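You operate a simulated robot arm through the tools that you are given. There is no shell and no other tool. Be economical: measure what you need, move in short steps, check, and stop when the job is done.

The job below is to be done with a simulated robot arm. You get a single attempt, and the scene is never put back.

TASK
Free the cage rings, slide them to the comb's notches and lock them.
Fine: green, yellow and red ring at the third, second and first notch of the comb on the blue ledge; leave the combs where they lie.

The check looks at the end state, three seconds after you hand in, the way a careful person would. Anything else that was tipped, shoved, dropped, spilled or broken makes it a failure.

THE ROBOT
A 7-joint arm with a two-finger parallel gripper, fixed in place. Base frame: the origin is at the foot of the arm, x ahead of it, y to its left, z up; the work surface is at about z = 894. Readings come in mm, rad, newtons and seconds.
With the tool pointing down near the work surface it reaches from about 240 to 680 mm from the base axis. Its first joint turns from -1.152 to 1.152 rad. Payload 2.4 kg.
Tool frame: the origin (TCP) lies between the finger pads and is the grasp point; the fingertips stand 30 mm ahead of it; z points along the fingers, y is the line along which they close. The gripper opens to 94 mm. The fingers are 28 mm wide and 10 mm thick; the gripper's body (50 by 96 mm) begins 55 mm behind the TCP.
Orientation is told as [roll, pitch, yaw] about the base's x, y, z axes, in that order, counted from this pose: with the fingers straight down and closing along the base's y, the tool's x points along the base's -x, its y along +y and its z along -z.

THE INTERFACE
- The arm moves only by the tool arm_command. Its argument "steps" is one flat list of numbers, 7 for each row, row after row: the shift along the base's x, y, z in mm, then the turn, a rotation vector about the base's x, y, z in rad, then the finger opening in mm, from 0 to 94. In form: [tx, ty, tz, rx, ry, rz, claw, tx, ty, tz, rx, ry, rz, claw, ...]. A call has 1 to 20 rows; each row shifts and turns the commanded pose from where the row before left it. Each row takes 0.2 s and may step no farther than 50 mm and 0.15 rad from the row before; otherwise, or with a gripper value out of range, the whole call is refused. A pose out of reach is approached as far as the arm can. The call stops where the force on the tool passes 40 N (or 10 N more than at its start, if that is more) or the arm is blocked; 0.2 s more then pass. Each finger travels about 153 mm/s and halts on what it meets, pressing with about 33 N; the grip force reading is that of the motor and also rises with nothing between the fingers. The clock runs only during rows and for 0.2 s after the last one: add rows that do not move to give the fingers time. The reply holds the time, the measured pose of the TCP, the force on the tool along the base axes, the opening and the grip force, in the units named above and with some noise.
- Cameras (640 x 400 px; columns grow to the right, rows downward): "scene" is fixed at [28.4, 474.6, 1479.3]; the picture's right is [-0.82, -0.57, 0.00], its down [-0.21, 0.31, -0.93] and it looks along [0.53, -0.76, -0.37] (base axes); focal length 341 px, centre (320, 200). "wrist" rides on the gripper at [-37, 0, -58] in the tool frame; the picture's right is [0.00, -1.00, 0.00], its down [0.97, 0.00, -0.24] and it looks along [0.24, 0.00, 0.97] (tool axes); focal length 218 px, centre (320, 200).
- snapshot(camera): a new picture of that camera. No time passes.
- probe_pixels(camera, pixels): there is no depth. For up to 12 entries [column, row, z] of the newest picture of that camera ("zoom" is the newest enlarged one), the place [x, y] in the base frame at which the ray of that pixel passes the height z, good to about 2 mm, but the place of the scene camera against the robot may be out by one fixed shift of up to 25 mm in any direction. No time passes.
- enlarge(camera, box): a new picture of the part [left, top, right, bottom] of that camera's present view, enlarged. No time passes.
- hand_in(): hands the job in; it is judged then, once.

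Go step by step. Measure first, check grasps and placings, and put right what went wrong. The budget is 80 turns and 38 pictures, counting those below and the enlarged ones. Unless the task says otherwise, let go and move clear before handing in, and close with one line.

The tools are called after "Request:" as a command line: name --argument value ..., lists and objects as JSON in quotes. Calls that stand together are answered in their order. arm_command: Moves the arm, as the interface text tells. Its arguments: {"type":"object","properties":{"steps":{"type":"array"}},"required":["steps"]} The other tools are called the same way: snapshot (camera) takes a picture; probe_pixels (camera, pixels) gives the place at which the rays of pixels pass given heights; enlarge (camera, box) takes an enlarged picture of a part of a camera's view; hand_in () hands the job in.

At the start:

```text
time: 0.0
tool_pos: [343.9, -108.9, 1264.1]
ee_rot: [-0.001, 0.0, -0.001]
force: [-0.3, -0.4, -0.6]
grip_width: 94.2
gripper_force: 0.0
```

scene: 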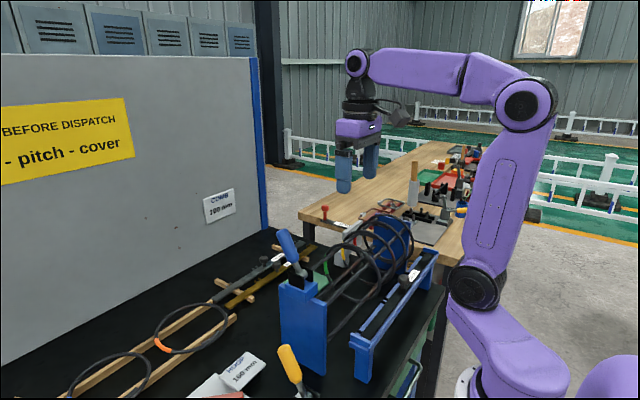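
wrist: 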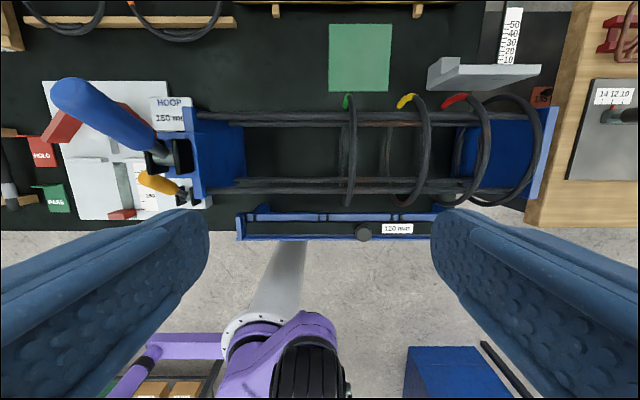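

The wrist picture shows a cage of dark rods with hoops tagged green (348,101), yellow (405,100) and red (455,98), a blue lever at left (100,120), and a ledge with "120 mm" at (335,228). I'll look closer before moving.

Request:
enlarge --camera "scene" --box '[260, 200, 460, 325]'

Request:
enlarge --camera "wrist" --box '[20, 60, 340, 260]'

Request:
enlarge --camera "wrist" --box '[300, 60, 620, 260]'

Request:
enlarge --camera "scene" --box '[0, 220, 320, 400]'

```text
3.20 times, centred on (360, 262) of scene
```

zoom: 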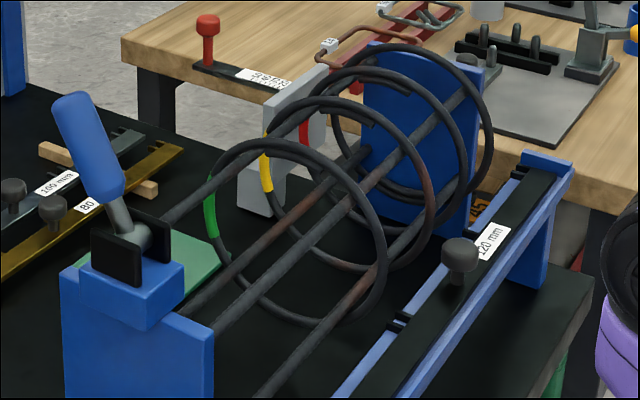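

```text
2.00 times, centred on (180, 160) of wrist
```

zoom: 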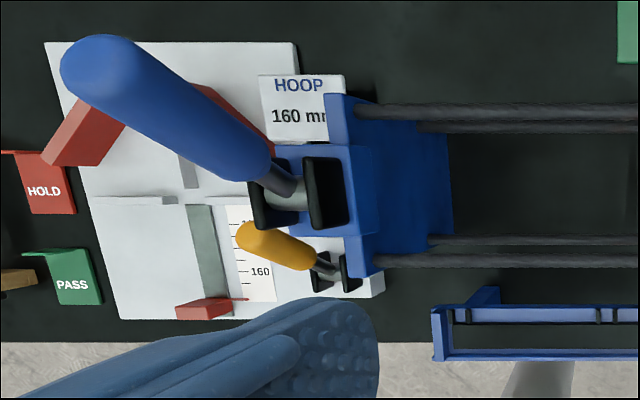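

```text
2.00 times, centred on (460, 160) of wrist
```

zoom: 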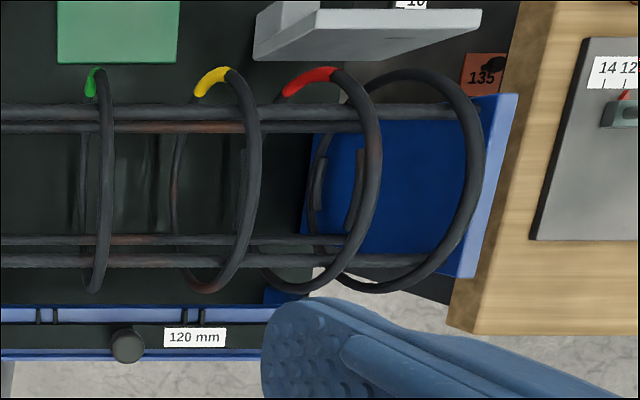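

```text
2.00 times, centred on (160, 310) of scene
```

zoom: 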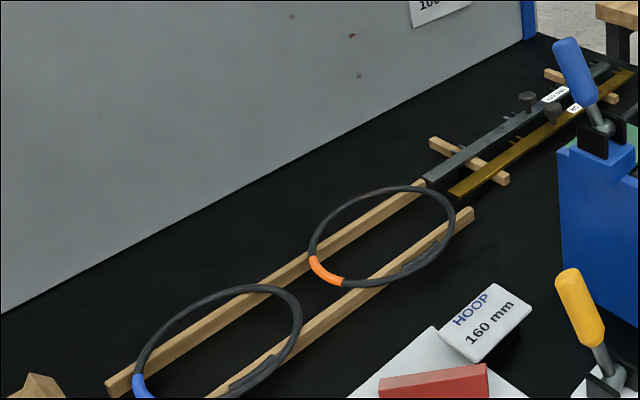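

The 120 mm comb lies on the blue ledge nearest the robot, with paired prongs around wrist (247..322..395,215). I'll zoom on the comb, the lever and the far end.

Request:
enlarge --camera "scene" --box '[340, 235, 450, 304]'

Request:
probe_pixels --camera "wrist" --pixels '[[247, 216, 1000], [322, 216, 1000], [395, 216, 1000], [364, 234, 1010], [350, 100, 1000], [352, 203, 1000], [240, 120, 1000], [240, 184, 1000], [185, 155, 1050], [75, 95, 1100], [545, 110, 1000], [430, 105, 1000]]'

Request:
arm_command --steps '[0, 0, 0, 0, 0, 0, 20, -20, -20, 0, 0, 0, 0, 10, -20, -40, 0, 0, 0, 0, 0, 0, -40, 0, 0, 0, 0, 0, 0, 0, 0, 0, 0, 0, 0]'

Request:
snapshot --camera "wrist"

```text
5.80 times, centred on (395, 270) of scene
```

zoom: 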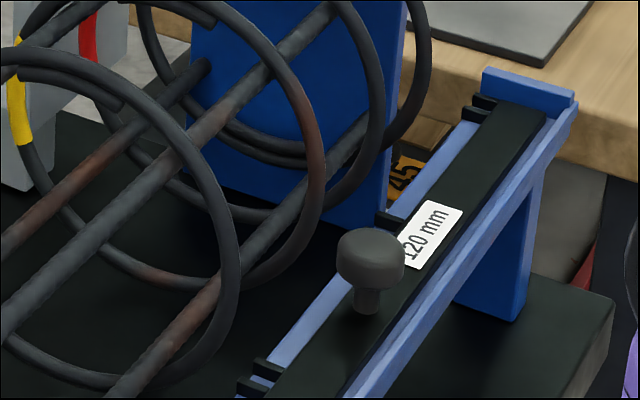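

```text
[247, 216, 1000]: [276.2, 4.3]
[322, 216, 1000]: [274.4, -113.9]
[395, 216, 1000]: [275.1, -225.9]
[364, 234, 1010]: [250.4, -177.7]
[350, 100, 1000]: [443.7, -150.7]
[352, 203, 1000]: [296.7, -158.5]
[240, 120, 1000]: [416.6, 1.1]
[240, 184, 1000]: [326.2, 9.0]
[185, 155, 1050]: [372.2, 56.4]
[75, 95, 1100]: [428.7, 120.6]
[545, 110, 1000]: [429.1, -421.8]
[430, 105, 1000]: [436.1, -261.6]
```

```text
time: 1.2
tool_pos: [304.2, -209.6, 1265.1]
ee_rot: [0.0, 0.0, 0.0]
force: [-0.5, 0.0, -0.7]
grip_width: 0.0
gripper_force: 32.8
```

```text
30 pictures are left
```

wrist: 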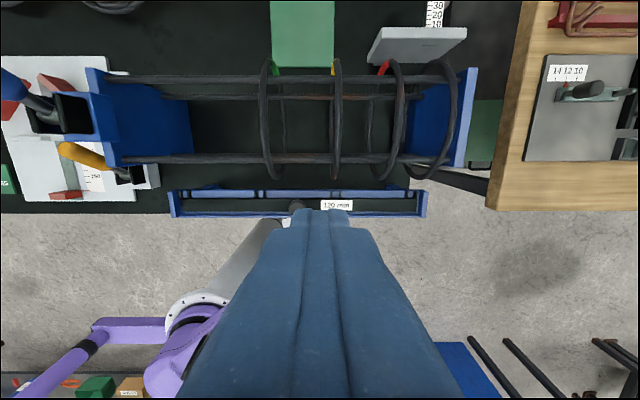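

Request:
enlarge --camera "wrist" --box '[160, 50, 480, 250]'

```text
2.00 times, centred on (320, 150) of wrist
```

zoom: 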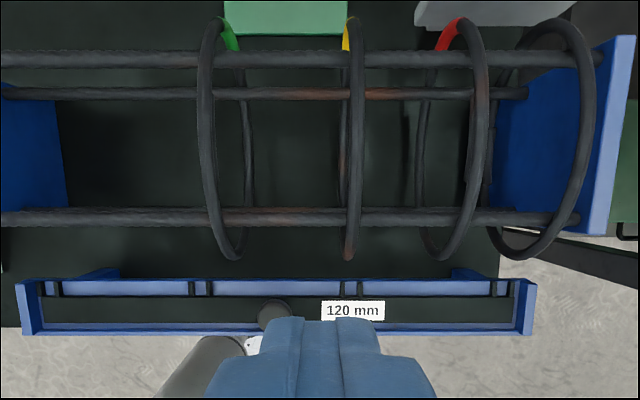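

The comb has four notches at about y = -354, -234, -114, +6; since rings cannot cross, the first is the -y end. Next I look at the lever from above at y≈+50.

Request:
arm_command --steps '[0, 50, 0, 0, 0, 0, 0, 0, 50, 0, 0, 0, 0, 0, 0, 50, 0, 0, 0, 0, 0, 0, 50, 0, 0, 0, 0, 0, 0, 50, 0, 0, 0, 0, 0, 0, 20, 0, 0, 0, 0, 0, 0, 0, 0, 0, 0, 0, 0]'

Request:
snapshot --camera "wrist"

Request:
enlarge --camera "scene" --box '[250, 220, 346, 280]'

```text
time: 2.8
tool_pos: [303.9, 60.8, 1265.9]
ee_rot: [0.0, 0.0, -0.001]
force: [0.2, 0.7, 0.3]
grip_width: 0.0
gripper_force: 33.3
```

```text
28 pictures are left
```

wrist: 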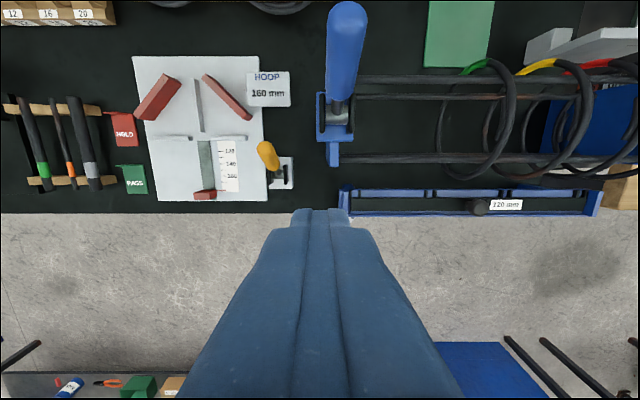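

```text
6.67 times, centred on (298, 250) of scene
```

zoom: 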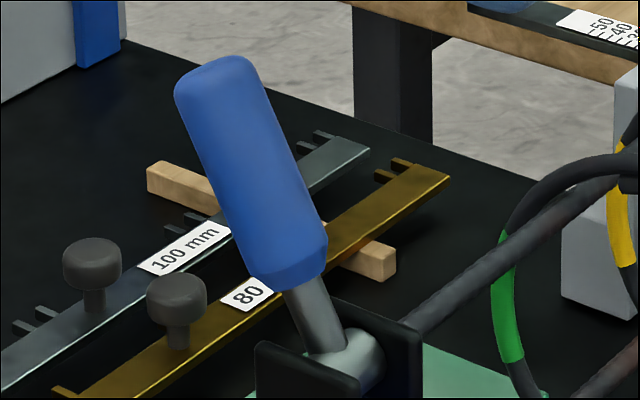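

The lever pivots about the y axis at roughly (369,42,1082), with its handle top near (415,44,1172), leaning about 27° to +x. I'll grip the handle from its y sides.

Request:
arm_command --steps '[34, -6, 0, 0, 0, 0, 60, 34, -6, 0, 0, 0, 0, 60, 34, -6, 0, 0, 0, 0, 60, 0, 0, 0, 0, 0, 0, 60, 0, 0, -30, 0, 0, 0, 60, 0, 0, -30, 0, 0, 0, 60]'

Request:
snapshot --camera "wrist"

Request:
enlarge --camera "scene" --box '[240, 180, 368, 260]'

```text
time: 4.2
tool_pos: [405.8, 43.2, 1205.1]
ee_rot: [0.0, -0.001, -0.001]
force: [-0.6, -0.2, 0.1]
grip_width: 59.8
gripper_force: 0.0
```

```text
26 pictures are left
```

wrist: 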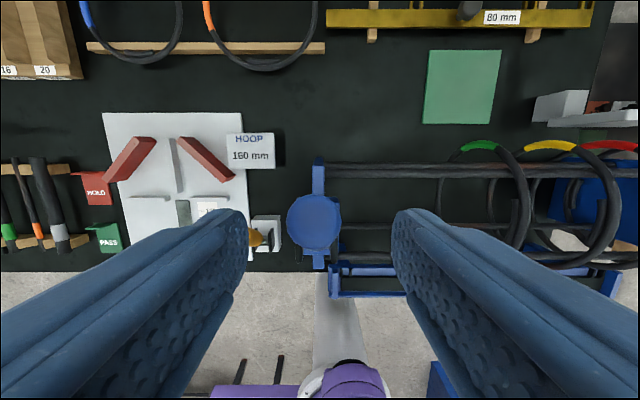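

```text
5.00 times, centred on (304, 220) of scene
```

zoom: 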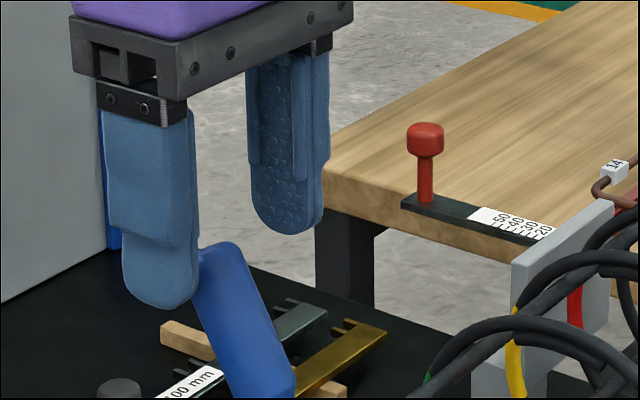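

The handle top at wrist (314,222) sits centred between the open fingers. I descend 50 mm and close.

Request:
arm_command --steps '[0, 2, -25, 0, 0, 0, 60, 0, 0, -25, 0, 0, 0, 60, 0, 0, 0, 0, 0, 0, 40, 0, 0, 0, 0, 0, 0, 24, 0, 0, 0, 0, 0, 0, 20]'

```text
time: 5.4
tool_pos: [403.6, 45.1, 1153.1]
ee_rot: [-0.001, 0.002, 0.002]
force: [-1.7, 6.2, -0.3]
grip_width: 25.2
gripper_force: 45.1
```

The fingers hold the handle at 25 mm. Now I swing it along the arc toward -x, first past vertical.

Request:
arm_command --steps '[-10.2, 0, 4.1, 0, 0, 0, 20, -10.7, 0, 2.7, 0, 0, 0, 20, -10.9, 0, 1.2, 0, 0, 0, 20, -11.1, 0, -0.4, 0, 0, 0, 20, 0, 0, 0, 0, 0, 0, 20]'

```text
time: 6.6
tool_pos: [360.4, 45.0, 1164.3]
ee_rot: [-0.001, 0.002, 0.0]
force: [1.5, 3.5, -1.2]
grip_width: 23.4
gripper_force: 45.8
```

The lever moves with little force. I continue toward the mirror position.

Request:
arm_command --steps '[-10.8, 0, -2.5, 0, 0, 0, 20, -10.5, 0, -4, 0, 0, 0, 20, -7.4, 0, -4, 0, 0, 0, 20, 0, 0, 0, 0, 0, 0, 20]'

Request:
enlarge --camera "scene" --box '[240, 180, 400, 280]'

```text
time: 7.6
tool_pos: [336.1, 44.0, 1154.2]
ee_rot: [0.002, -0.006, 0.0]
force: [19.5, 7.7, 17.9]
grip_width: 25.0
gripper_force: 45.2
```

```text
4.00 times, centred on (320, 230) of scene
```

zoom: 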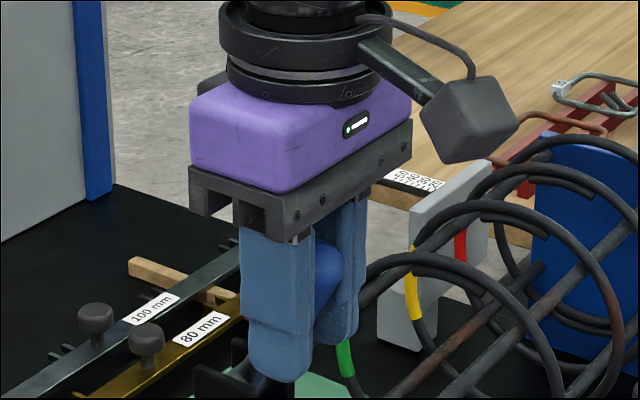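

The force rose to 19.5 N at x=336, the mirror angle, so the lever has met its stop. I release and go up.

Request:
arm_command --steps '[3, 0, 0, 0, 0, 0, 40, 0, 0, 0, 0, 0, 0, 56, 0, 0, 40, 0, 0, 0, 56, 0, 0, 40, 0, 0, 0, 56, 0, 0, 30, 0, 0, 0, 40, 0, -50, 0, 0, 0, 0, 0, 0, -50, 0, 0, 0, 0, 0, 0, -30, 0, 0, 0, 0, 0, 0, 0, 0, 0, 0, 0, 0]'

Request:
snapshot --camera "wrist"

Request:
enlarge --camera "scene" --box '[260, 200, 460, 325]'

```text
time: 9.6
tool_pos: [338.3, -85.2, 1260.3]
ee_rot: [0.0, 0.0, 0.001]
force: [-0.9, -1.1, -0.4]
grip_width: 0.0
gripper_force: 32.8
```

```text
23 pictures are left
```

wrist: 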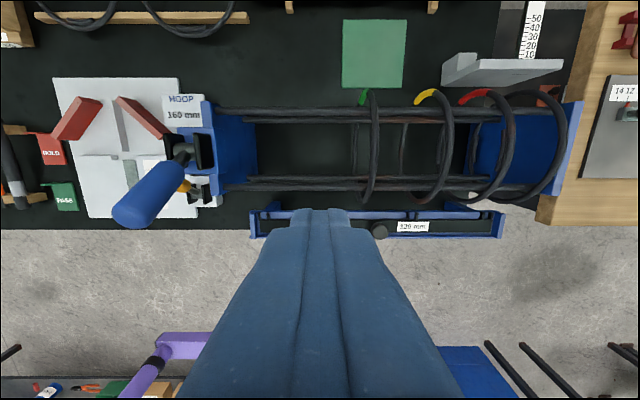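

```text
3.20 times, centred on (360, 262) of scene
```

zoom: 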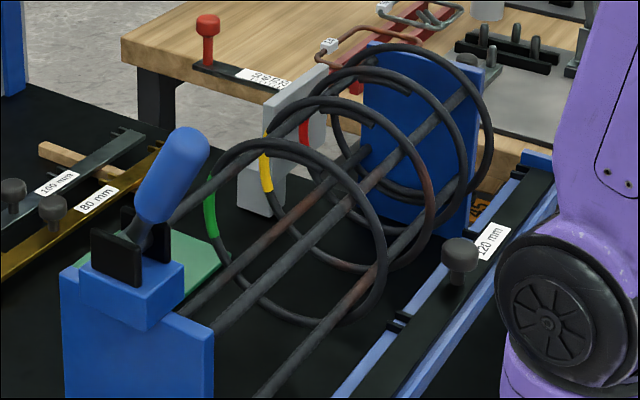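

The lever now leans to -x (wrist 155,200). The green ring should stand near y=-146 with its top around z=1088. I move over it with open fingers and look.

Request:
arm_command --steps '[16, -30, 0, 0, 0, 0, 30, 16, -30, 0, 0, 0, 0, 50, 0, 0, -40, 0, 0, 0, 60, 0, 0, -40, 0, 0, 0, 60, 0, 0, -20, 0, 0, 0, 60, 0, 0, 0, 0, 0, 0, 60]'

Request:
snapshot --camera "wrist"

```text
time: 11.0
tool_pos: [369.5, -142.5, 1161.0]
ee_rot: [0.0, 0.0, -0.002]
force: [0.6, -0.6, 0.7]
grip_width: 60.0
gripper_force: 0.2
```

```text
21 pictures are left
```

wrist: 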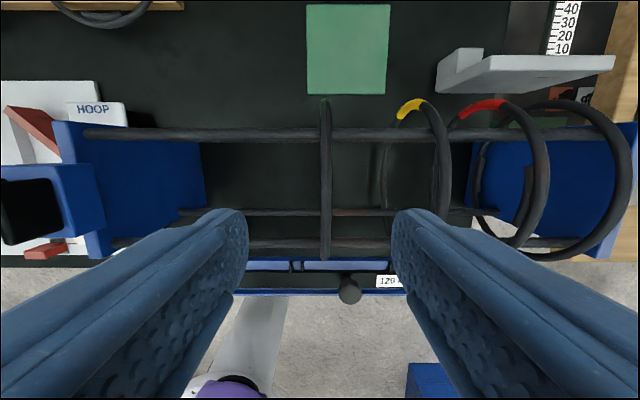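

The green ring is edge-on at column 326, so y≈-146 and it stands upright; notch 3 shows near (297,265). I descend around the ring's top and close.

Request:
arm_command --steps '[0, -4, -20, 0, 0, 0, 60, 0, 0, -30, 0, 0, 0, 60, 0, 0, -22, 0, 0, 0, 60, 0, 0, 0, 0, 0, 0, 40, 0, 0, 0, 0, 0, 0, 20, 0, 0, 0, 0, 0, 0, 4, 0, 0, 0, 0, 0, 0, 4]'

Request:
enlarge --camera "scene" --box '[280, 180, 440, 280]'

```text
time: 12.6
tool_pos: [369.9, -148.3, 1090.5]
ee_rot: [0.0, -0.001, 0.001]
force: [0.3, -0.7, -7.7]
grip_width: 7.4
gripper_force: 41.1
```

```text
4.00 times, centred on (360, 230) of scene
```

zoom: 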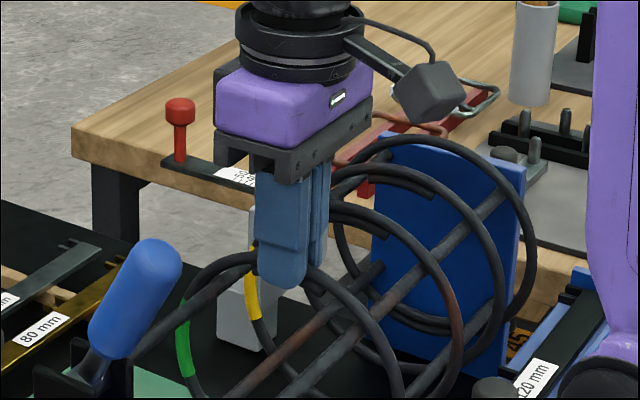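

The ring is held (7.4 mm). I slide it +y in small steps and look at the notch from above.

Request:
arm_command --steps '[0, 6, 0, 0, 0, 0, 4, 0, 8, 0, 0, 0, 0, 4, 0, 8, 0, 0, 0, 0, 4, 0, 8, 0, 0, 0, 0, 4, 0, 0, 0, 0, 0, 0, 4]'

Request:
snapshot --camera "wrist"

```text
time: 13.8
tool_pos: [370.3, -117.7, 1090.1]
ee_rot: [0.0, -0.002, 0.001]
force: [9.6, -1.3, 9.2]
grip_width: 7.2
gripper_force: 41.7
```

```text
19 pictures are left
```

wrist: 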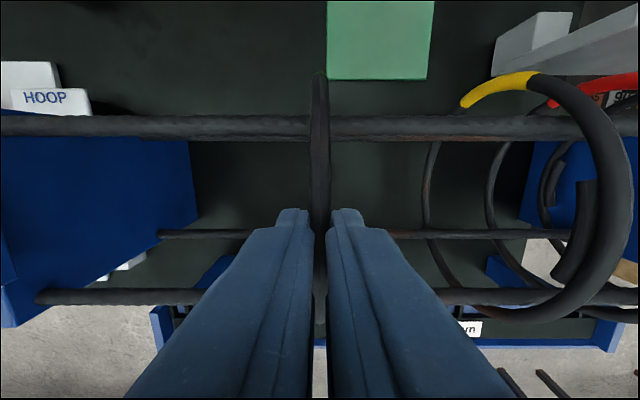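

It slides freely and stays upright. The fingers hide the notch, so I let go, rise straight up and compare ring and notch.

Request:
arm_command --steps '[0, 0, 0, 0, 0, 0, 30, 0, 0, 0, 0, 0, 0, 40, 0, 0, 40, 0, 0, 0, 40, -15, 0, 40, 0, 0, 0, 60, -15, 0, 40, 0, 0, 0, 70, -10, 0, 30, 0, 0, 0, 80, 0, 0, 0, 0, 0, 0, 90]'

Request:
enlarge --camera "wrist" --box '[240, 70, 400, 270]'

```text
time: 15.4
tool_pos: [329.4, -121.5, 1241.8]
ee_rot: [0.0, 0.0, 0.0]
force: [0.4, 1.2, -0.8]
grip_width: 89.9
gripper_force: 0.1
```

```text
2.00 times, centred on (320, 170) of wrist
```

zoom: 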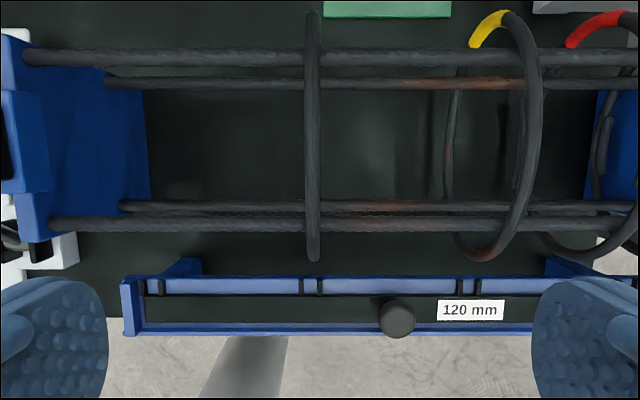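

Ring at zoom column 312 and notch 3 centre at 311, almost lined up. I enlarge more for a precise comparison.

Request:
enlarge --camera "wrist" --box '[266, 157, 366, 220]'

Request:
probe_pixels --camera "wrist" --pixels '[[320, 200, 985], [316, 215, 985], [394, 215, 985], [316, 100, 1060], [316, 195, 1000], [238, 215, 985]]'

```text
6.35 times, centred on (316, 188) of wrist
```

zoom: 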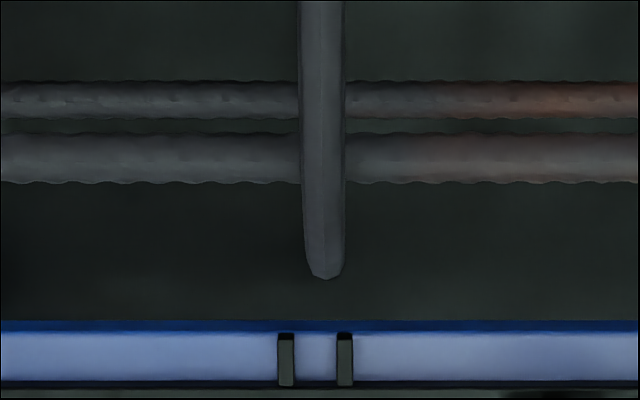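

```text
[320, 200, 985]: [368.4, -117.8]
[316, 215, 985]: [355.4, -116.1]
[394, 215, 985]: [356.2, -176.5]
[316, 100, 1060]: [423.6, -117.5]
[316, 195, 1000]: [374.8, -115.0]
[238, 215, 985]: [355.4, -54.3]
```

Enlarged, the ring (324) sits about 2.4 mm to the -y side of the notch centre (315.5). I'll go down again and regrip with the tool centred nearer y=-114.4, which centres the ring.

Request:
arm_command --steps '[20, 4, -40, 0, 0, 0, 50, 20, 0, -40, 0, 0, 0, 40, 0, 0, -40, 0, 0, 0, 40, 0, 0, -30, 0, 0, 0, 40, 0, 0, 0, 0, 0, 0, 40, 0, 0, 0, 0, 0, 0, 40]'

```text
time: 16.8
tool_pos: [370.5, -115.9, 1090.8]
ee_rot: [0.001, 0.0, 0.0]
force: [-0.1, 0.0, -1.1]
grip_width: 40.0
gripper_force: 0.1
```

Reading y=-115.9, close to the target. I nudge +1, close to centre the ring, then open and rise.

Request:
arm_command --steps '[0, 1, 0, 0, 0, 0, 20, 0, 0, 0, 0, 0, 0, 4, 0, 0, 0, 0, 0, 0, 4, 0, 0, 0, 0, 0, 0, 4]'

Request:
arm_command --steps '[0, 0, 0, 0, 0, 0, 20, 0, 0, 0, 0, 0, 0, 40, 0, 0, 40, 0, 0, 0, 40, -15, 0, 40, 0, 0, 0, 60, -15, 0, 40, 0, 0, 0, 70, -10, 0, 30, 0, 0, 0, 80, 0, 0, 0, 0, 0, 0, 90, 0, 0, 0, 0, 0, 0, 90]'

Request:
enlarge --camera "wrist" --box '[266, 157, 366, 220]'

```text
time: 17.8
tool_pos: [369.1, -114.4, 1090.9]
ee_rot: [0.001, 0.001, 0.0]
force: [1.2, 0.0, -1.7]
grip_width: 7.5
gripper_force: 41.6
```

```text
time: 19.6
tool_pos: [330.3, -112.7, 1238.5]
ee_rot: [0.0, 0.0, 0.0]
force: [0.4, -0.2, -0.5]
grip_width: 90.0
gripper_force: 0.0
```

```text
6.35 times, centred on (316, 188) of wrist
```

zoom: 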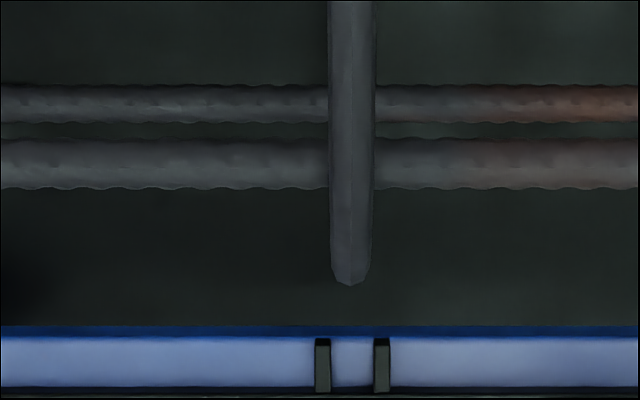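

Green is now within about 0.6 mm of the third notch (350.5 vs 352.5). Next I go over the yellow ring at notch 2, y≈-234.

Request:
arm_command --steps '[0, -40, 0, 0, 0, 0, 90, 0, -40, 0, 0, 0, 0, 90, 0, -40, 0, 0, 0, 0, 90, 0, 0, 0, 0, 0, 0, 90, 0, 0, 0, 0, 0, 0, 90]'

Request:
enlarge --camera "wrist" --box '[220, 97, 420, 222]'

```text
time: 20.8
tool_pos: [329.3, -233.5, 1241.0]
ee_rot: [-0.001, 0.0, 0.0]
force: [-0.1, -0.2, 0.3]
grip_width: 89.8
gripper_force: 0.0
```

```text
3.20 times, centred on (320, 160) of wrist
```

zoom: 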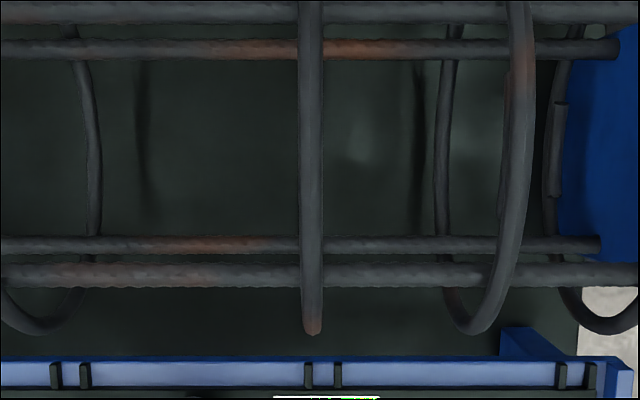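

Yellow needs about -4.5 mm for the notch at y=-235. But the untagged fourth hoop (600,330) seems to be at y≈-354, right at the end notch (575,375), which matters for how notches are counted. I look from directly above it.

Request:
arm_command --steps '[0, -40, 0, 0, 0, 0, 90, 0, -40, 0, 0, 0, 0, 90, 0, -40, 0, 0, 0, 0, 90, 0, 0, 0, 0, 0, 0, 90, 0, 0, 0, 0, 0, 0, 90]'

Request:
enlarge --camera "wrist" --box '[220, 97, 420, 222]'

Request:
enlarge --camera "scene" --box '[350, 205, 446, 265]'

```text
time: 22.0
tool_pos: [333.4, -356.9, 1242.7]
ee_rot: [-0.001, 0.001, 0.001]
force: [0.0, -0.3, -0.2]
grip_width: 90.0
gripper_force: 0.1
```

```text
3.20 times, centred on (320, 160) of wrist
```

zoom: 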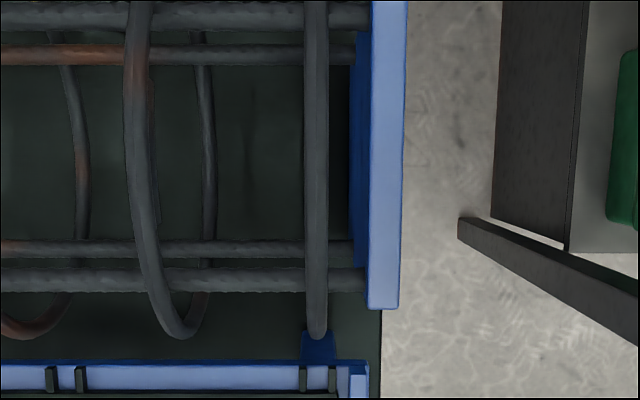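

```text
6.67 times, centred on (398, 235) of scene
```

zoom: 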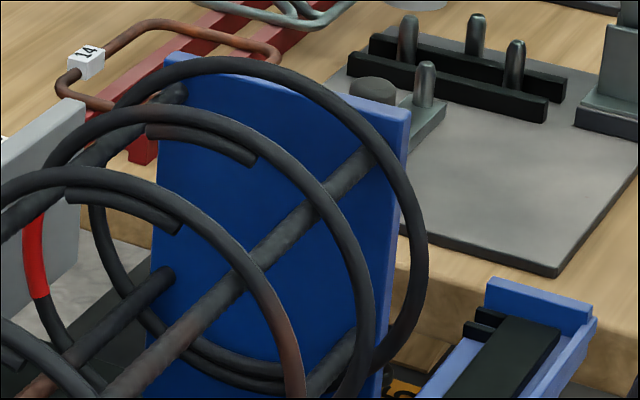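

The untagged hoop is edge-on at column 316.5, exactly in the end notch (317.5): it is the fixed datum in the comb's zero slot. The rings therefore belong at the first, second and third free notches: red -234, yellow -114, green +6. I check the room near +6.

Request:
arm_command --steps '[0, 45, 10, 0, 0, 0, 60, 0, 45, 10, 0, 0, 0, 60, 0, 45, 0, 0, 0, 0, 60, 0, 45, 0, 0, 0, 0, 60, 0, 45, 0, 0, 0, 0, 60, 0, 45, 0, 0, 0, 0, 60, 0, 45, 0, 0, 0, 0, 60, 0, 45, 0, 0, 0, 0, 70, 0, 0, 0, 0, 0, 0, 90, 0, 0, 0, 0, 0, 0, 90]'

Request:
enlarge --camera "wrist" --box '[220, 90, 420, 215]'

```text
time: 24.2
tool_pos: [330.7, 8.1, 1261.5]
ee_rot: [-0.001, 0.0, 0.001]
force: [0.0, 0.1, 0.0]
grip_width: 89.8
gripper_force: 0.1
```

```text
3.20 times, centred on (320, 152) of wrist
```

zoom: 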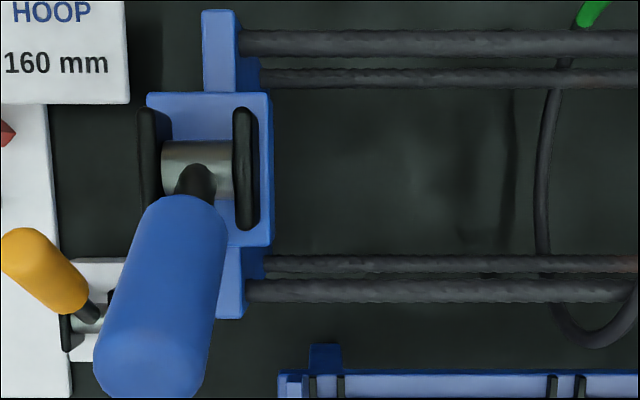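

Notch at +5 confirmed; the lever block's face is near y=+23, so I must release there with a small opening. I now go back to green at -115 and grip it.

Request:
arm_command --steps '[10, -40, 0, 0, 0, 0, 60, 15, -40, 0, 0, 0, 0, 40, 15, -40, 0, 0, 0, 0, 40, 0, -1, -45, 0, 0, 0, 40, 0, 0, -45, 0, 0, 0, 40, 0, 0, -45, 0, 0, 0, 40, 0, 0, -30, 0, 0, 0, 40, 0, 0, 0, 0, 0, 0, 20, 0, 0, 0, 0, 0, 0, 4, 0, 0, 0, 0, 0, 0, 4]'

```text
time: 26.4
tool_pos: [370.9, -114.5, 1094.8]
ee_rot: [0.0, -0.001, 0.0]
force: [0.2, 0.5, -8.7]
grip_width: 7.1
gripper_force: 41.4
```

Green is gripped again (7.1 mm). I slide it +y in two parts, stopping short to check.

Request:
arm_command --steps '[0, 8, 0, 0, 0, 0, 4, 0, 12, 0, 0, 0, 0, 4, 0, 12, 0, 0, 0, 0, 4, 0, 12, 0, 0, 0, 0, 4, 0, 12, 0, 0, 0, 0, 4, 0, 12, 0, 0, 0, 0, 4, 0, 12, 0, 0, 0, 0, 4, 0, 12, 0, 0, 0, 0, 4, 0, 0, 0, 0, 0, 0, 4]'

Request:
snapshot --camera "wrist"

```text
time: 27.7
tool_pos: [366.9, -57.9, 1095.9]
ee_rot: [0.0, 0.0, 0.0]
force: [-5.0, 1.9, 10.8]
grip_width: 6.9
gripper_force: 40.8
stopped in row 6: the force on the tool passed its limit (the readings are from after the stop); the commanded pose is now the measured one
```

```text
11 pictures are left
```

wrist: 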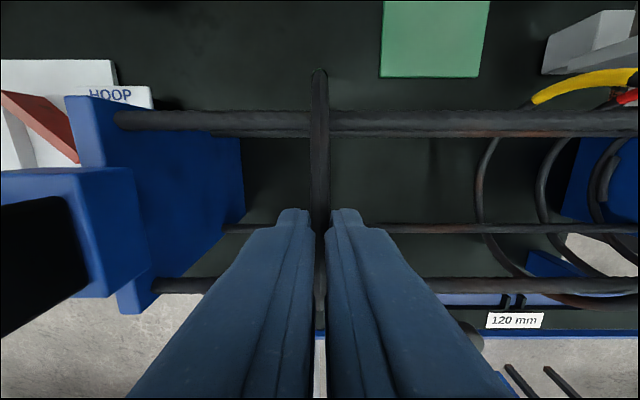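

The call stopped on a brief friction peak; the ring is still upright in the fingers at y≈-58. I continue in smaller steps.

Request:
arm_command --steps '[0, 3, 0, 0, 0, 0, 4, 0, 5, 0, 0, 0, 0, 4, 0, 5, 0, 0, 0, 0, 4, 0, 5, 0, 0, 0, 0, 4, 0, 5, 0, 0, 0, 0, 4, 0, 5, 0, 0, 0, 0, 4, 0, 5, 0, 0, 0, 0, 4, 0, 5, 0, 0, 0, 0, 4, 0, 3, 0, 0, 0, 0, 4, 0, 0, 0, 0, 0, 0, 4]'

```text
time: 29.9
tool_pos: [366.8, -17.4, 1096.8]
ee_rot: [0.0, -0.001, -0.002]
force: [-5.7, -0.6, 33.5]
grip_width: 6.9
gripper_force: 40.8
```

z-force is 33 N upward: the ring is being pressed on the rods. I raise 1 mm and continue to +5.

Request:
arm_command --steps '[0, 0, 1, 0, 0, 0, 4, 0, 0, 0.5, 0, 0, 0, 4]'

```text
time: 30.5
tool_pos: [365.8, -17.9, 1098.3]
ee_rot: [0.002, -0.002, -0.002]
force: [-4.7, 0.6, 35.1]
grip_width: 0.1
gripper_force: 0.0
```

The opening reads 0.1, so the wire slipped out of the fingers. I look at once.

Request:
enlarge --camera "scene" --box '[250, 190, 410, 290]'

Request:
arm_command --steps '[0, 0, 0, 0, 0, 0, 0]'

```text
4.00 times, centred on (330, 240) of scene
```

zoom: 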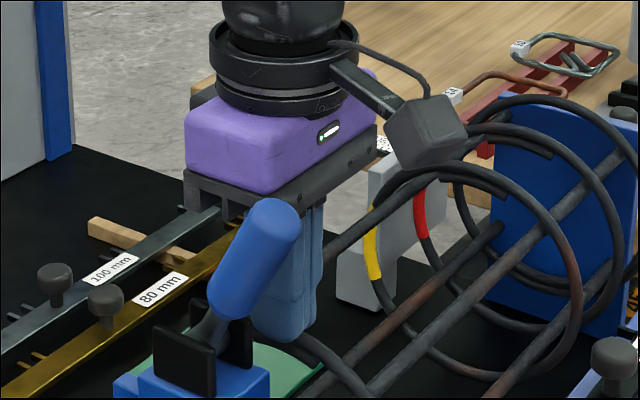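

```text
time: 30.9
tool_pos: [367.2, -17.0, 1099.1]
ee_rot: [-0.002, 0.0, 0.002]
force: [-5.9, 1.8, 40.3]
grip_width: 0.0
gripper_force: 32.8
```

The closed fingertips are resting on top of the wire: its top is at about z=1069, so my grip was too shallow. The gripper body would also meet the lever handle near +5, so I regrip deeper, at x≈384.

Request:
arm_command --steps '[0, 0, 20, 0, 0, 0, 10, 9, 0, 20, 0, 0, 0, 40, 9, 0, 0, 0, 0, 0, 40, 0, 0, 0, 0, 0, 0, 40]'

Request:
snapshot --camera "wrist"

```text
time: 31.9
tool_pos: [385.4, -17.9, 1138.4]
ee_rot: [-0.002, 0.001, 0.0]
force: [0.2, -0.3, 0.3]
grip_width: 39.8
gripper_force: 0.1
```

```text
9 pictures are left
```

wrist: 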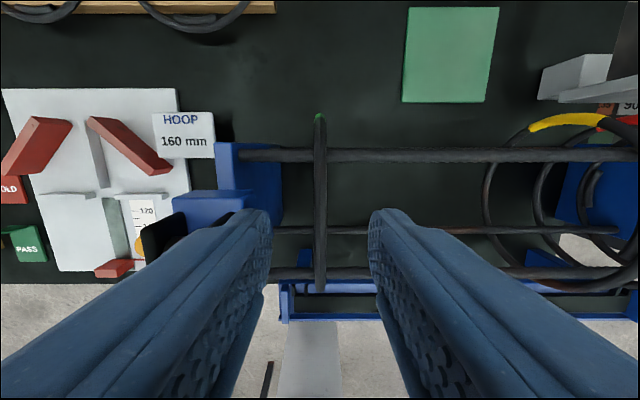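

Green is upright at column 320, y≈-17.5. I descend to z≈1084 and grip deeper.

Request:
arm_command --steps '[0, 0, -25, 0, 0, 0, 40, 0, 0, -20, 0, 0, 0, 40, 0, 0, -9, 0, 0, 0, 40, 0, 0, 0, 0, 0, 0, 20, 0, 0, 0, 0, 0, 0, 4, 0, 0, 0, 0, 0, 0, 4]'

```text
time: 33.3
tool_pos: [383.9, -17.4, 1084.2]
ee_rot: [-0.002, -0.001, 0.0]
force: [-0.1, -0.6, -6.9]
grip_width: 7.4
gripper_force: 41.9
```

Good grip at 7.4 mm. I slide +22 in small steps.

Request:
arm_command --steps '[0, 3, 0, 0, 0, 0, 4, 0, 5, 0, 0, 0, 0, 4, 0, 5, 0, 0, 0, 0, 4, 0, 5, 0, 0, 0, 0, 4, 0, 4, 0, 0, 0, 0, 4, 0, 0, 0, 0, 0, 0, 4]'

```text
time: 34.2
tool_pos: [384.0, -8.0, 1083.0]
ee_rot: [-0.005, 0.001, -0.006]
force: [-2.2, -4.6, 7.4]
grip_width: 7.8
gripper_force: 41.8
stopped in row 4: the force on the tool passed its limit (the readings are from after the stop); the commanded pose is now the measured one
```

It stopped at y=-8. The gripper body may be touching the lever handle; I check from the scene camera.

Request:
enlarge --camera "scene" --box '[260, 195, 372, 265]'

```text
5.71 times, centred on (316, 230) of scene
```

zoom: 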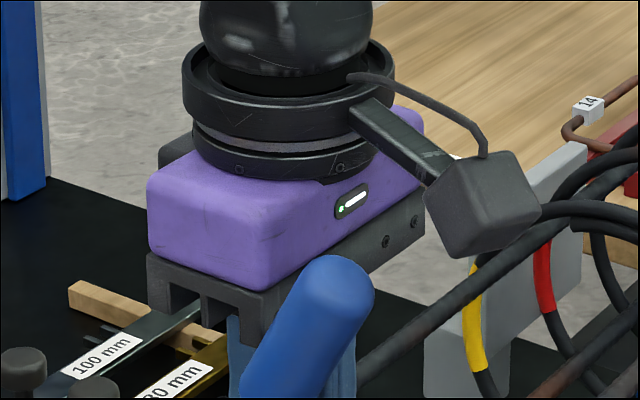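

The body's lower corner (275,340) is against the blue handle. I open slightly, tilt the tool 0.39 rad about y so the body leans away to +x, and grip again.

Request:
arm_command --steps '[0, 0, 0, 0, 0, 0, 16, 0, -2, 0, 0, 0, 0, 24, 0, 0, 0, 0, 0.13, 0, 24, 2, 0, 0, 0, 0.13, 0, 24, 2, 0, -2, 0, 0.13, 0, 24, 0, 0, 0, 0, 0, 0, 24]'

```text
time: 35.6
tool_pos: [388.2, -9.2, 1080.6]
ee_rot: [-0.007, 0.392, -0.005]
force: [0.6, -0.1, -1.4]
grip_width: 24.1
gripper_force: 0.0
```

Tilted cleanly with no contact. Close and slide toward +5.

Request:
arm_command --steps '[0, 0, 0, 0, 0, 0, 10, 0, 0, 0, 0, 0, 0, 4, 0, 0, 0, 0, 0, 0, 4, 0, 3, 0, 0, 0, 0, 4, 0, 4, 0, 0, 0, 0, 4, 0, 4, 0, 0, 0, 0, 4, 0, 3, 0, 0, 0, 0, 4, 0, 0, 0, 0, 0, 0, 4]'

```text
time: 37.4
tool_pos: [388.4, 4.4, 1080.2]
ee_rot: [-0.008, 0.388, -0.004]
force: [-1.1, -1.6, 28.9]
grip_width: 7.3
gripper_force: 41.1
```

y=4.4, at the notch. I open just a little, rise, then straighten the tool and compare ring and notch from above.

Request:
arm_command --steps '[0, 0, 0, 0, 0, 0, 11, 0, 0, 0, 0, 0, 0, 14, 0, 0, 0, 0, 0, 0, 14, 0, 0, 12, 0, 0, 0, 14, 2, 0, 20, 0, 0, 0, 14, 5, 0, 40, 0, 0, 0, 20, 0, 0, 50, 0, 0, 0, 40, 0, 0, 50, 0, -0.13, 0, 60, -15, 0, 10, 0, -0.13, 0, 80, -20, 0, 0, 0, -0.13, 0, 90, -27, 0, 0, 0, 0, 0, 90, 0, 0, 0, 0, 0, 0, 90, 0, 0, 0, 0, 0, 0, 90]'

Request:
enlarge --camera "wrist" --box '[260, 150, 372, 220]'

```text
time: 40.2
tool_pos: [335.2, 4.8, 1261.9]
ee_rot: [-0.005, 0.0, -0.006]
force: [0.0, 0.4, 0.2]
grip_width: 90.2
gripper_force: 0.1
```

```text
5.71 times, centred on (316, 185) of wrist
```

zoom: 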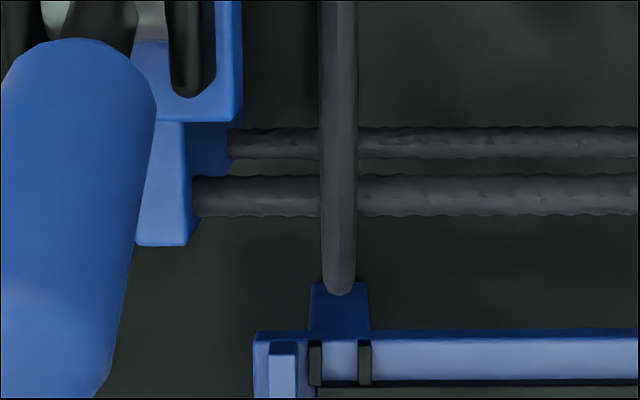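

Green is exactly on its notch (both at 339.5). I correct the small rotation and go to yellow at y≈-230, gripping at z≈1087.

Request:
arm_command --steps '[0, -47, 0, 0.005, 0, 0.006, 60, 10, -47, 0, 0, 0, 0, 40, 10, -47, 0, 0, 0, 0, 40, 10, -47, 0, 0, 0, 0, 40, 5, -47, 0, 0, 0, 0, 40, 0, 0, -45, 0, 0, 0, 40, 0, 0, -45, 0, 0, 0, 40, 0, 0, -45, 0, 0, 0, 40, 0, 0, -25, 0, 0, 0, 40, 0, 0, -15, 0, 0, 0, 40, 0, 0, 0, 0, 0, 0, 20, 0, 0, 0, 0, 0, 0, 4, 0, 0, 0, 0, 0, 0, 4]'

```text
time: 43.0
tool_pos: [371.1, -231.1, 1085.9]
ee_rot: [0.001, 0.0, 0.0]
force: [-0.1, 0.1, -6.5]
grip_width: 7.3
gripper_force: 41.3
```

Yellow gripped at -231. I slide it to about -115 in 6 mm steps.

Request:
arm_command --steps '[0, 4, 0.5, 0, 0, 0, 4, 0, 6, 0, 0, 0, 0, 4, 0, 6, 0, 0, 0, 0, 4, 0, 6, 0, 0, 0, 0, 4, 0, 6, 0, 0, 0, 0, 4, 0, 6, 0, 0, 0, 0, 4, 0, 6, 0, 0, 0, 0, 4, 0, 6, 0, 0, 0, 0, 4, 0, 6, 0, 0, 0, 0, 4, 0, 6, 0, 0, 0, 0, 4, 0, 6, 0, 0, 0, 0, 4, 0, 6, 0, 0, 0, 0, 4, 0, 6, 0, 0, 0, 0, 4, 0, 6, 0, 0, 0, 0, 4, 0, 6, 0, 0, 0, 0, 4, 0, 6, 0, 0, 0, 0, 4, 0, 6, 0, 0, 0, 0, 4, 0, 6, 0, 0, 0, 0, 4, 0, 4, 0, 0, 0, 0, 4, 0, 0, 0, 0, 0, 0, 4]'

```text
time: 47.2
tool_pos: [369.9, -119.2, 1088.2]
ee_rot: [0.0, -0.002, 0.003]
force: [9.0, -1.0, 2.0]
grip_width: 7.3
gripper_force: 41.5
```

Smooth; +5 mm more, then release, rise and check.

Request:
arm_command --steps '[0, 3, 0, 0, 0, 0, 4, 0, 2, 0, 0, 0, 0, 4, 0, 0, 0, 0, 0, 0, 4]'

Request:
arm_command --steps '[0, 0, 0, 0, 0, 0, 20, 0, 0, 0, 0, 0, 0, 40, 0, 0, 40, 0, 0, 0, 40, -15, 0, 40, 0, 0, 0, 60, -15, 0, 40, 0, 0, 0, 70, -10, 0, 50, 0, 0, 0, 80, 0, 0, 0, 0, 0, 0, 90, 0, 0, 0, 0, 0, 0, 90]'

Request:
enlarge --camera "wrist" --box '[264, 150, 376, 220]'

```text
time: 48.0
tool_pos: [369.3, -116.0, 1088.5]
ee_rot: [0.0, -0.001, 0.003]
force: [5.5, -0.4, 15.2]
grip_width: 7.5
gripper_force: 41.3
```

```text
refused: row 6 steps farther than a row can; nothing moved
```

```text
5.71 times, centred on (320, 185) of wrist
```

zoom: 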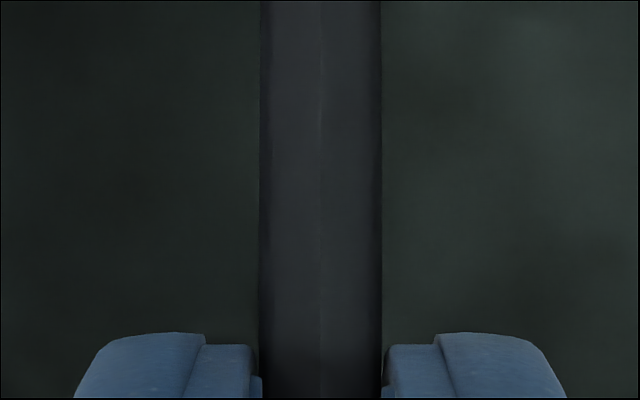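

The rise was refused for one row over 50 mm, and nothing moved. I split it.

Request:
arm_command --steps '[0, 0, 0, 0, 0, 0, 20, 0, 0, 0, 0, 0, 0, 40, 0, 0, 40, 0, 0, 0, 40, -15, 0, 40, 0, 0, 0, 60, -15, 0, 40, 0, 0, 0, 70, -10, 0, 45, 0, 0, 0, 80, 0, 0, 0, 0, 0, 0, 90, 0, 0, 0, 0, 0, 0, 90]'

Request:
enlarge --camera "wrist" --box '[264, 150, 376, 220]'

```text
time: 49.8
tool_pos: [327.0, -118.0, 1252.0]
ee_rot: [0.0, -0.002, 0.001]
force: [0.4, 0.7, 0.1]
grip_width: 89.9
gripper_force: 0.2
```

```text
5.71 times, centred on (320, 185) of wrist
```

zoom: 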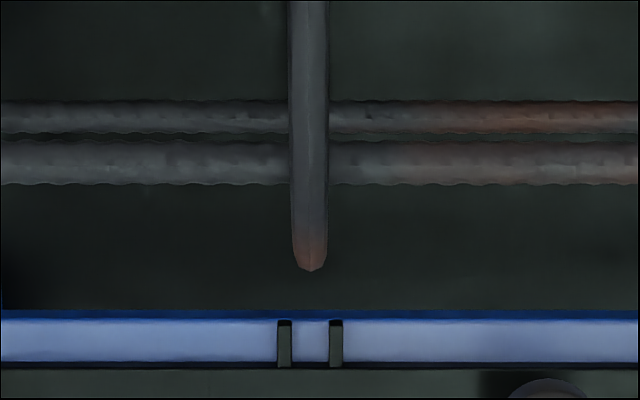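

Yellow is on notch 2 (both at column 310). Next red at y≈-300: approach and grip.

Request:
arm_command --steps '[11, -46, 0, 0, 0, 0, 60, 11, -46, 0, 0, 0, 0, 50, 11, -46, 0, 0, 0, 0, 50, 10, -45, 0, 0, 0, 0, 50, 0, 0, -45, 0, 0, 0, 50, 0, 0, -45, 0, 0, 0, 50, 0, 0, -45, 0, 0, 0, 50, 0, 0, -18, 0, 0, 0, 50, 0, 0, -12, 0, 0, 0, 50, 0, 0, 0, 0, 0, 0, 25, 0, 0, 0, 0, 0, 0, 4, 0, 0, 0, 0, 0, 0, 4]'

```text
time: 52.4
tool_pos: [372.7, -296.8, 1086.8]
ee_rot: [0.003, 0.001, 0.001]
force: [-2.3, -0.4, -5.7]
grip_width: 7.1
gripper_force: 41.7
```

Red gripped near -298. I slide it about +62.

Request:
arm_command --steps '[0, 4, 0.5, 0, 0, 0, 4, 0, 6, 0, 0, 0, 0, 4, 0, 6, 0, 0, 0, 0, 4, 0, 6, 0, 0, 0, 0, 4, 0, 6, 0, 0, 0, 0, 4, 0, 6, 0, 0, 0, 0, 4, 0, 6, 0, 0, 0, 0, 4, 0, 6, 0, 0, 0, 0, 4, 0, 6, 0, 0, 0, 0, 4, 0, 6, 0, 0, 0, 0, 4, 0, 4, 0, 0, 0, 0, 4, 0, 0, 0, 0, 0, 0, 4, 0, 0, 0, 0, 0, 0, 4]'

```text
time: 55.2
tool_pos: [371.8, -235.7, 1089.8]
ee_rot: [-0.001, -0.002, 0.001]
force: [1.7, -0.9, -24.4]
grip_width: 7.4
gripper_force: 41.1
```

Reading -235.7, close to target. Release, rise and check.

Request:
arm_command --steps '[0, 0.5, 0, 0, 0, 0, 4, 0, 0, 0, 0, 0, 0, 20, 0, 0, 0, 0, 0, 0, 40, 0, 0, 40, 0, 0, 0, 40, -15, 0, 40, 0, 0, 0, 60, -15, 0, 40, 0, 0, 0, 70, -10, 0, 45, 0, 0, 0, 80, 0, 0, 0, 0, 0, 0, 90, 0, 0, 0, 0, 0, 0, 90]'

Request:
enlarge --camera "wrist" --box '[264, 150, 376, 220]'

```text
time: 57.2
tool_pos: [333.4, -237.1, 1254.7]
ee_rot: [-0.001, 0.001, 0.001]
force: [0.8, -0.8, 0.5]
grip_width: 90.1
gripper_force: 0.2
```

```text
5.71 times, centred on (320, 185) of wrist
```

zoom: 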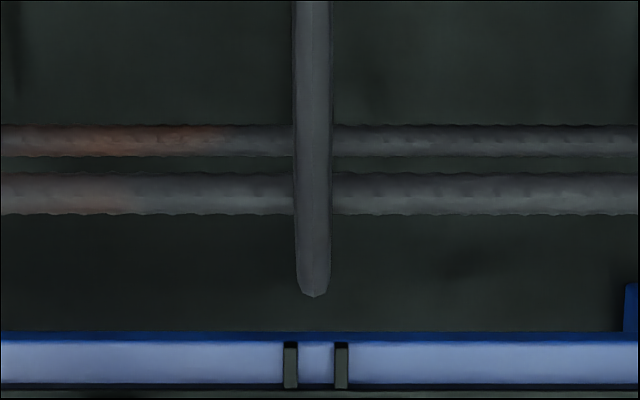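

Red is within about 0.8 mm of notch 1. Now I return to the lever, above (335,45), and grip the handle.

Request:
arm_command --steps '[0, 47, 0, 0, 0, 0, 60, 0, 47, 0, 0, 0, 0, 60, 0, 47, 0, 0, 0, 0, 60, 0, 47, 0, 0, 0, 0, 60, 0, 47, 0, 0, 0, 0, 60, 2, 46, 0, 0, 0, 0, 60, 0, 0, 0, 0, 0, 0, 60, 0, 0, -35, 0, 0, 0, 60, 0, 0, -35, 0, 0, 0, 60, 0, 0, -30, 0, 0, 0, 60, 0, 0, 0, 0, 0, 0, 40, 0, 0, 0, 0, 0, 0, 20, 0, 0, 0, 0, 0, 0, 20]'

```text
time: 60.0
tool_pos: [331.7, 44.9, 1153.5]
ee_rot: [0.002, -0.002, 0.002]
force: [2.4, 10.9, -5.3]
grip_width: 27.0
gripper_force: 45.1
```

Handle held. I swing it back along the arc to +x, to its locked side.

Request:
arm_command --steps '[10.1, 0, 4.5, 0, 0, 0, 20, 10.8, 0, 3, 0, 0, 0, 20, 11, 0, 1.5, 0, 0, 0, 20, 11.2, 0, 0, 0, 0, 0, 20, 11, 0, -1.5, 0, 0, 0, 20, 10.8, 0, -3.1, 0, 0, 0, 20, 7.6, 0, -3.4, 0, 0, 0, 20, 0, 0, 0, 0, 0, 0, 20]'

```text
time: 61.8
tool_pos: [404.5, 44.7, 1155.8]
ee_rot: [0.0, 0.0, 0.001]
force: [-13.3, 0.9, 33.8]
grip_width: 24.4
gripper_force: 44.7
```

x=404.5 with a -13 N reaction: the lever is at its original stop. I release, rise and move clear, then check.

Request:
arm_command --steps '[1, 0, 0, 0, 0, 0, 20, -1, 0, 0, 0, 0, 0, 40, 0, 0, 0, 0, 0, 0, 58, 0, 0, 0, 0, 0, 0, 58, 0, 0, 40, 0, 0, 0, 58, 0, 0, 40, 0, 0, 0, 58, 0, 0, 40, 0, 0, 0, 58, -30, -35, 10, 0, 0, 0, 58, -40, -25, 10, 0, 0, 0, 30, -10, -45, 0, 0, 0, 0, 0, 0, -40, 0, 0, 0, 0, 0, 0, 0, 0, 0, 0, 0, 0]'

Request:
snapshot --camera "wrist"

Request:
enlarge --camera "scene" --box '[260, 200, 460, 325]'

```text
time: 64.4
tool_pos: [326.4, -101.1, 1294.1]
ee_rot: [0.001, 0.0, 0.004]
force: [0.4, 1.8, 0.1]
grip_width: 0.1
gripper_force: 32.8
```

```text
3 pictures are left
```

wrist: 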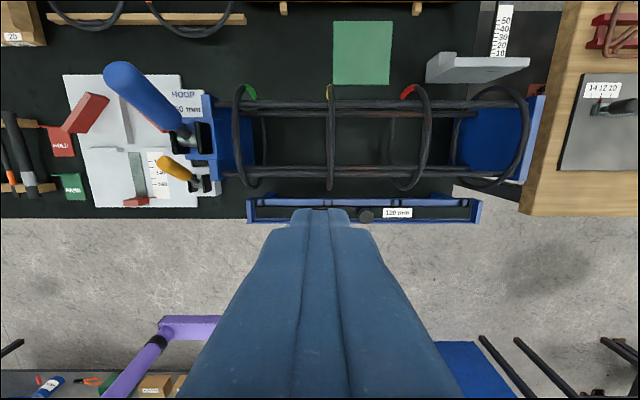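

```text
3.20 times, centred on (360, 262) of scene
```

zoom: 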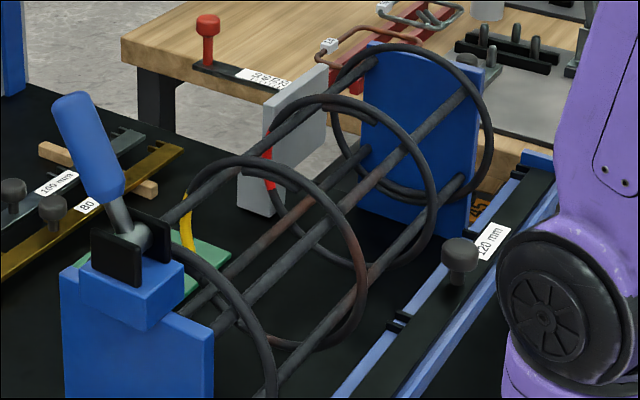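

The lever is back exactly as at the start (80,105). The rings stand evenly at the three free notches counted from the fixed end hoop, and the comb and surroundings look unmoved, so I hand in.

Request:
hand_in

```text
The job is handed in.
```

I freed the rings, slid red, yellow and green to the first, second and third notch of the blue-ledge comb (all within about 1 mm) and locked the lever again. I counted from the untagged end hoop, which already fills the comb's end slot. All combs were left where they lay.
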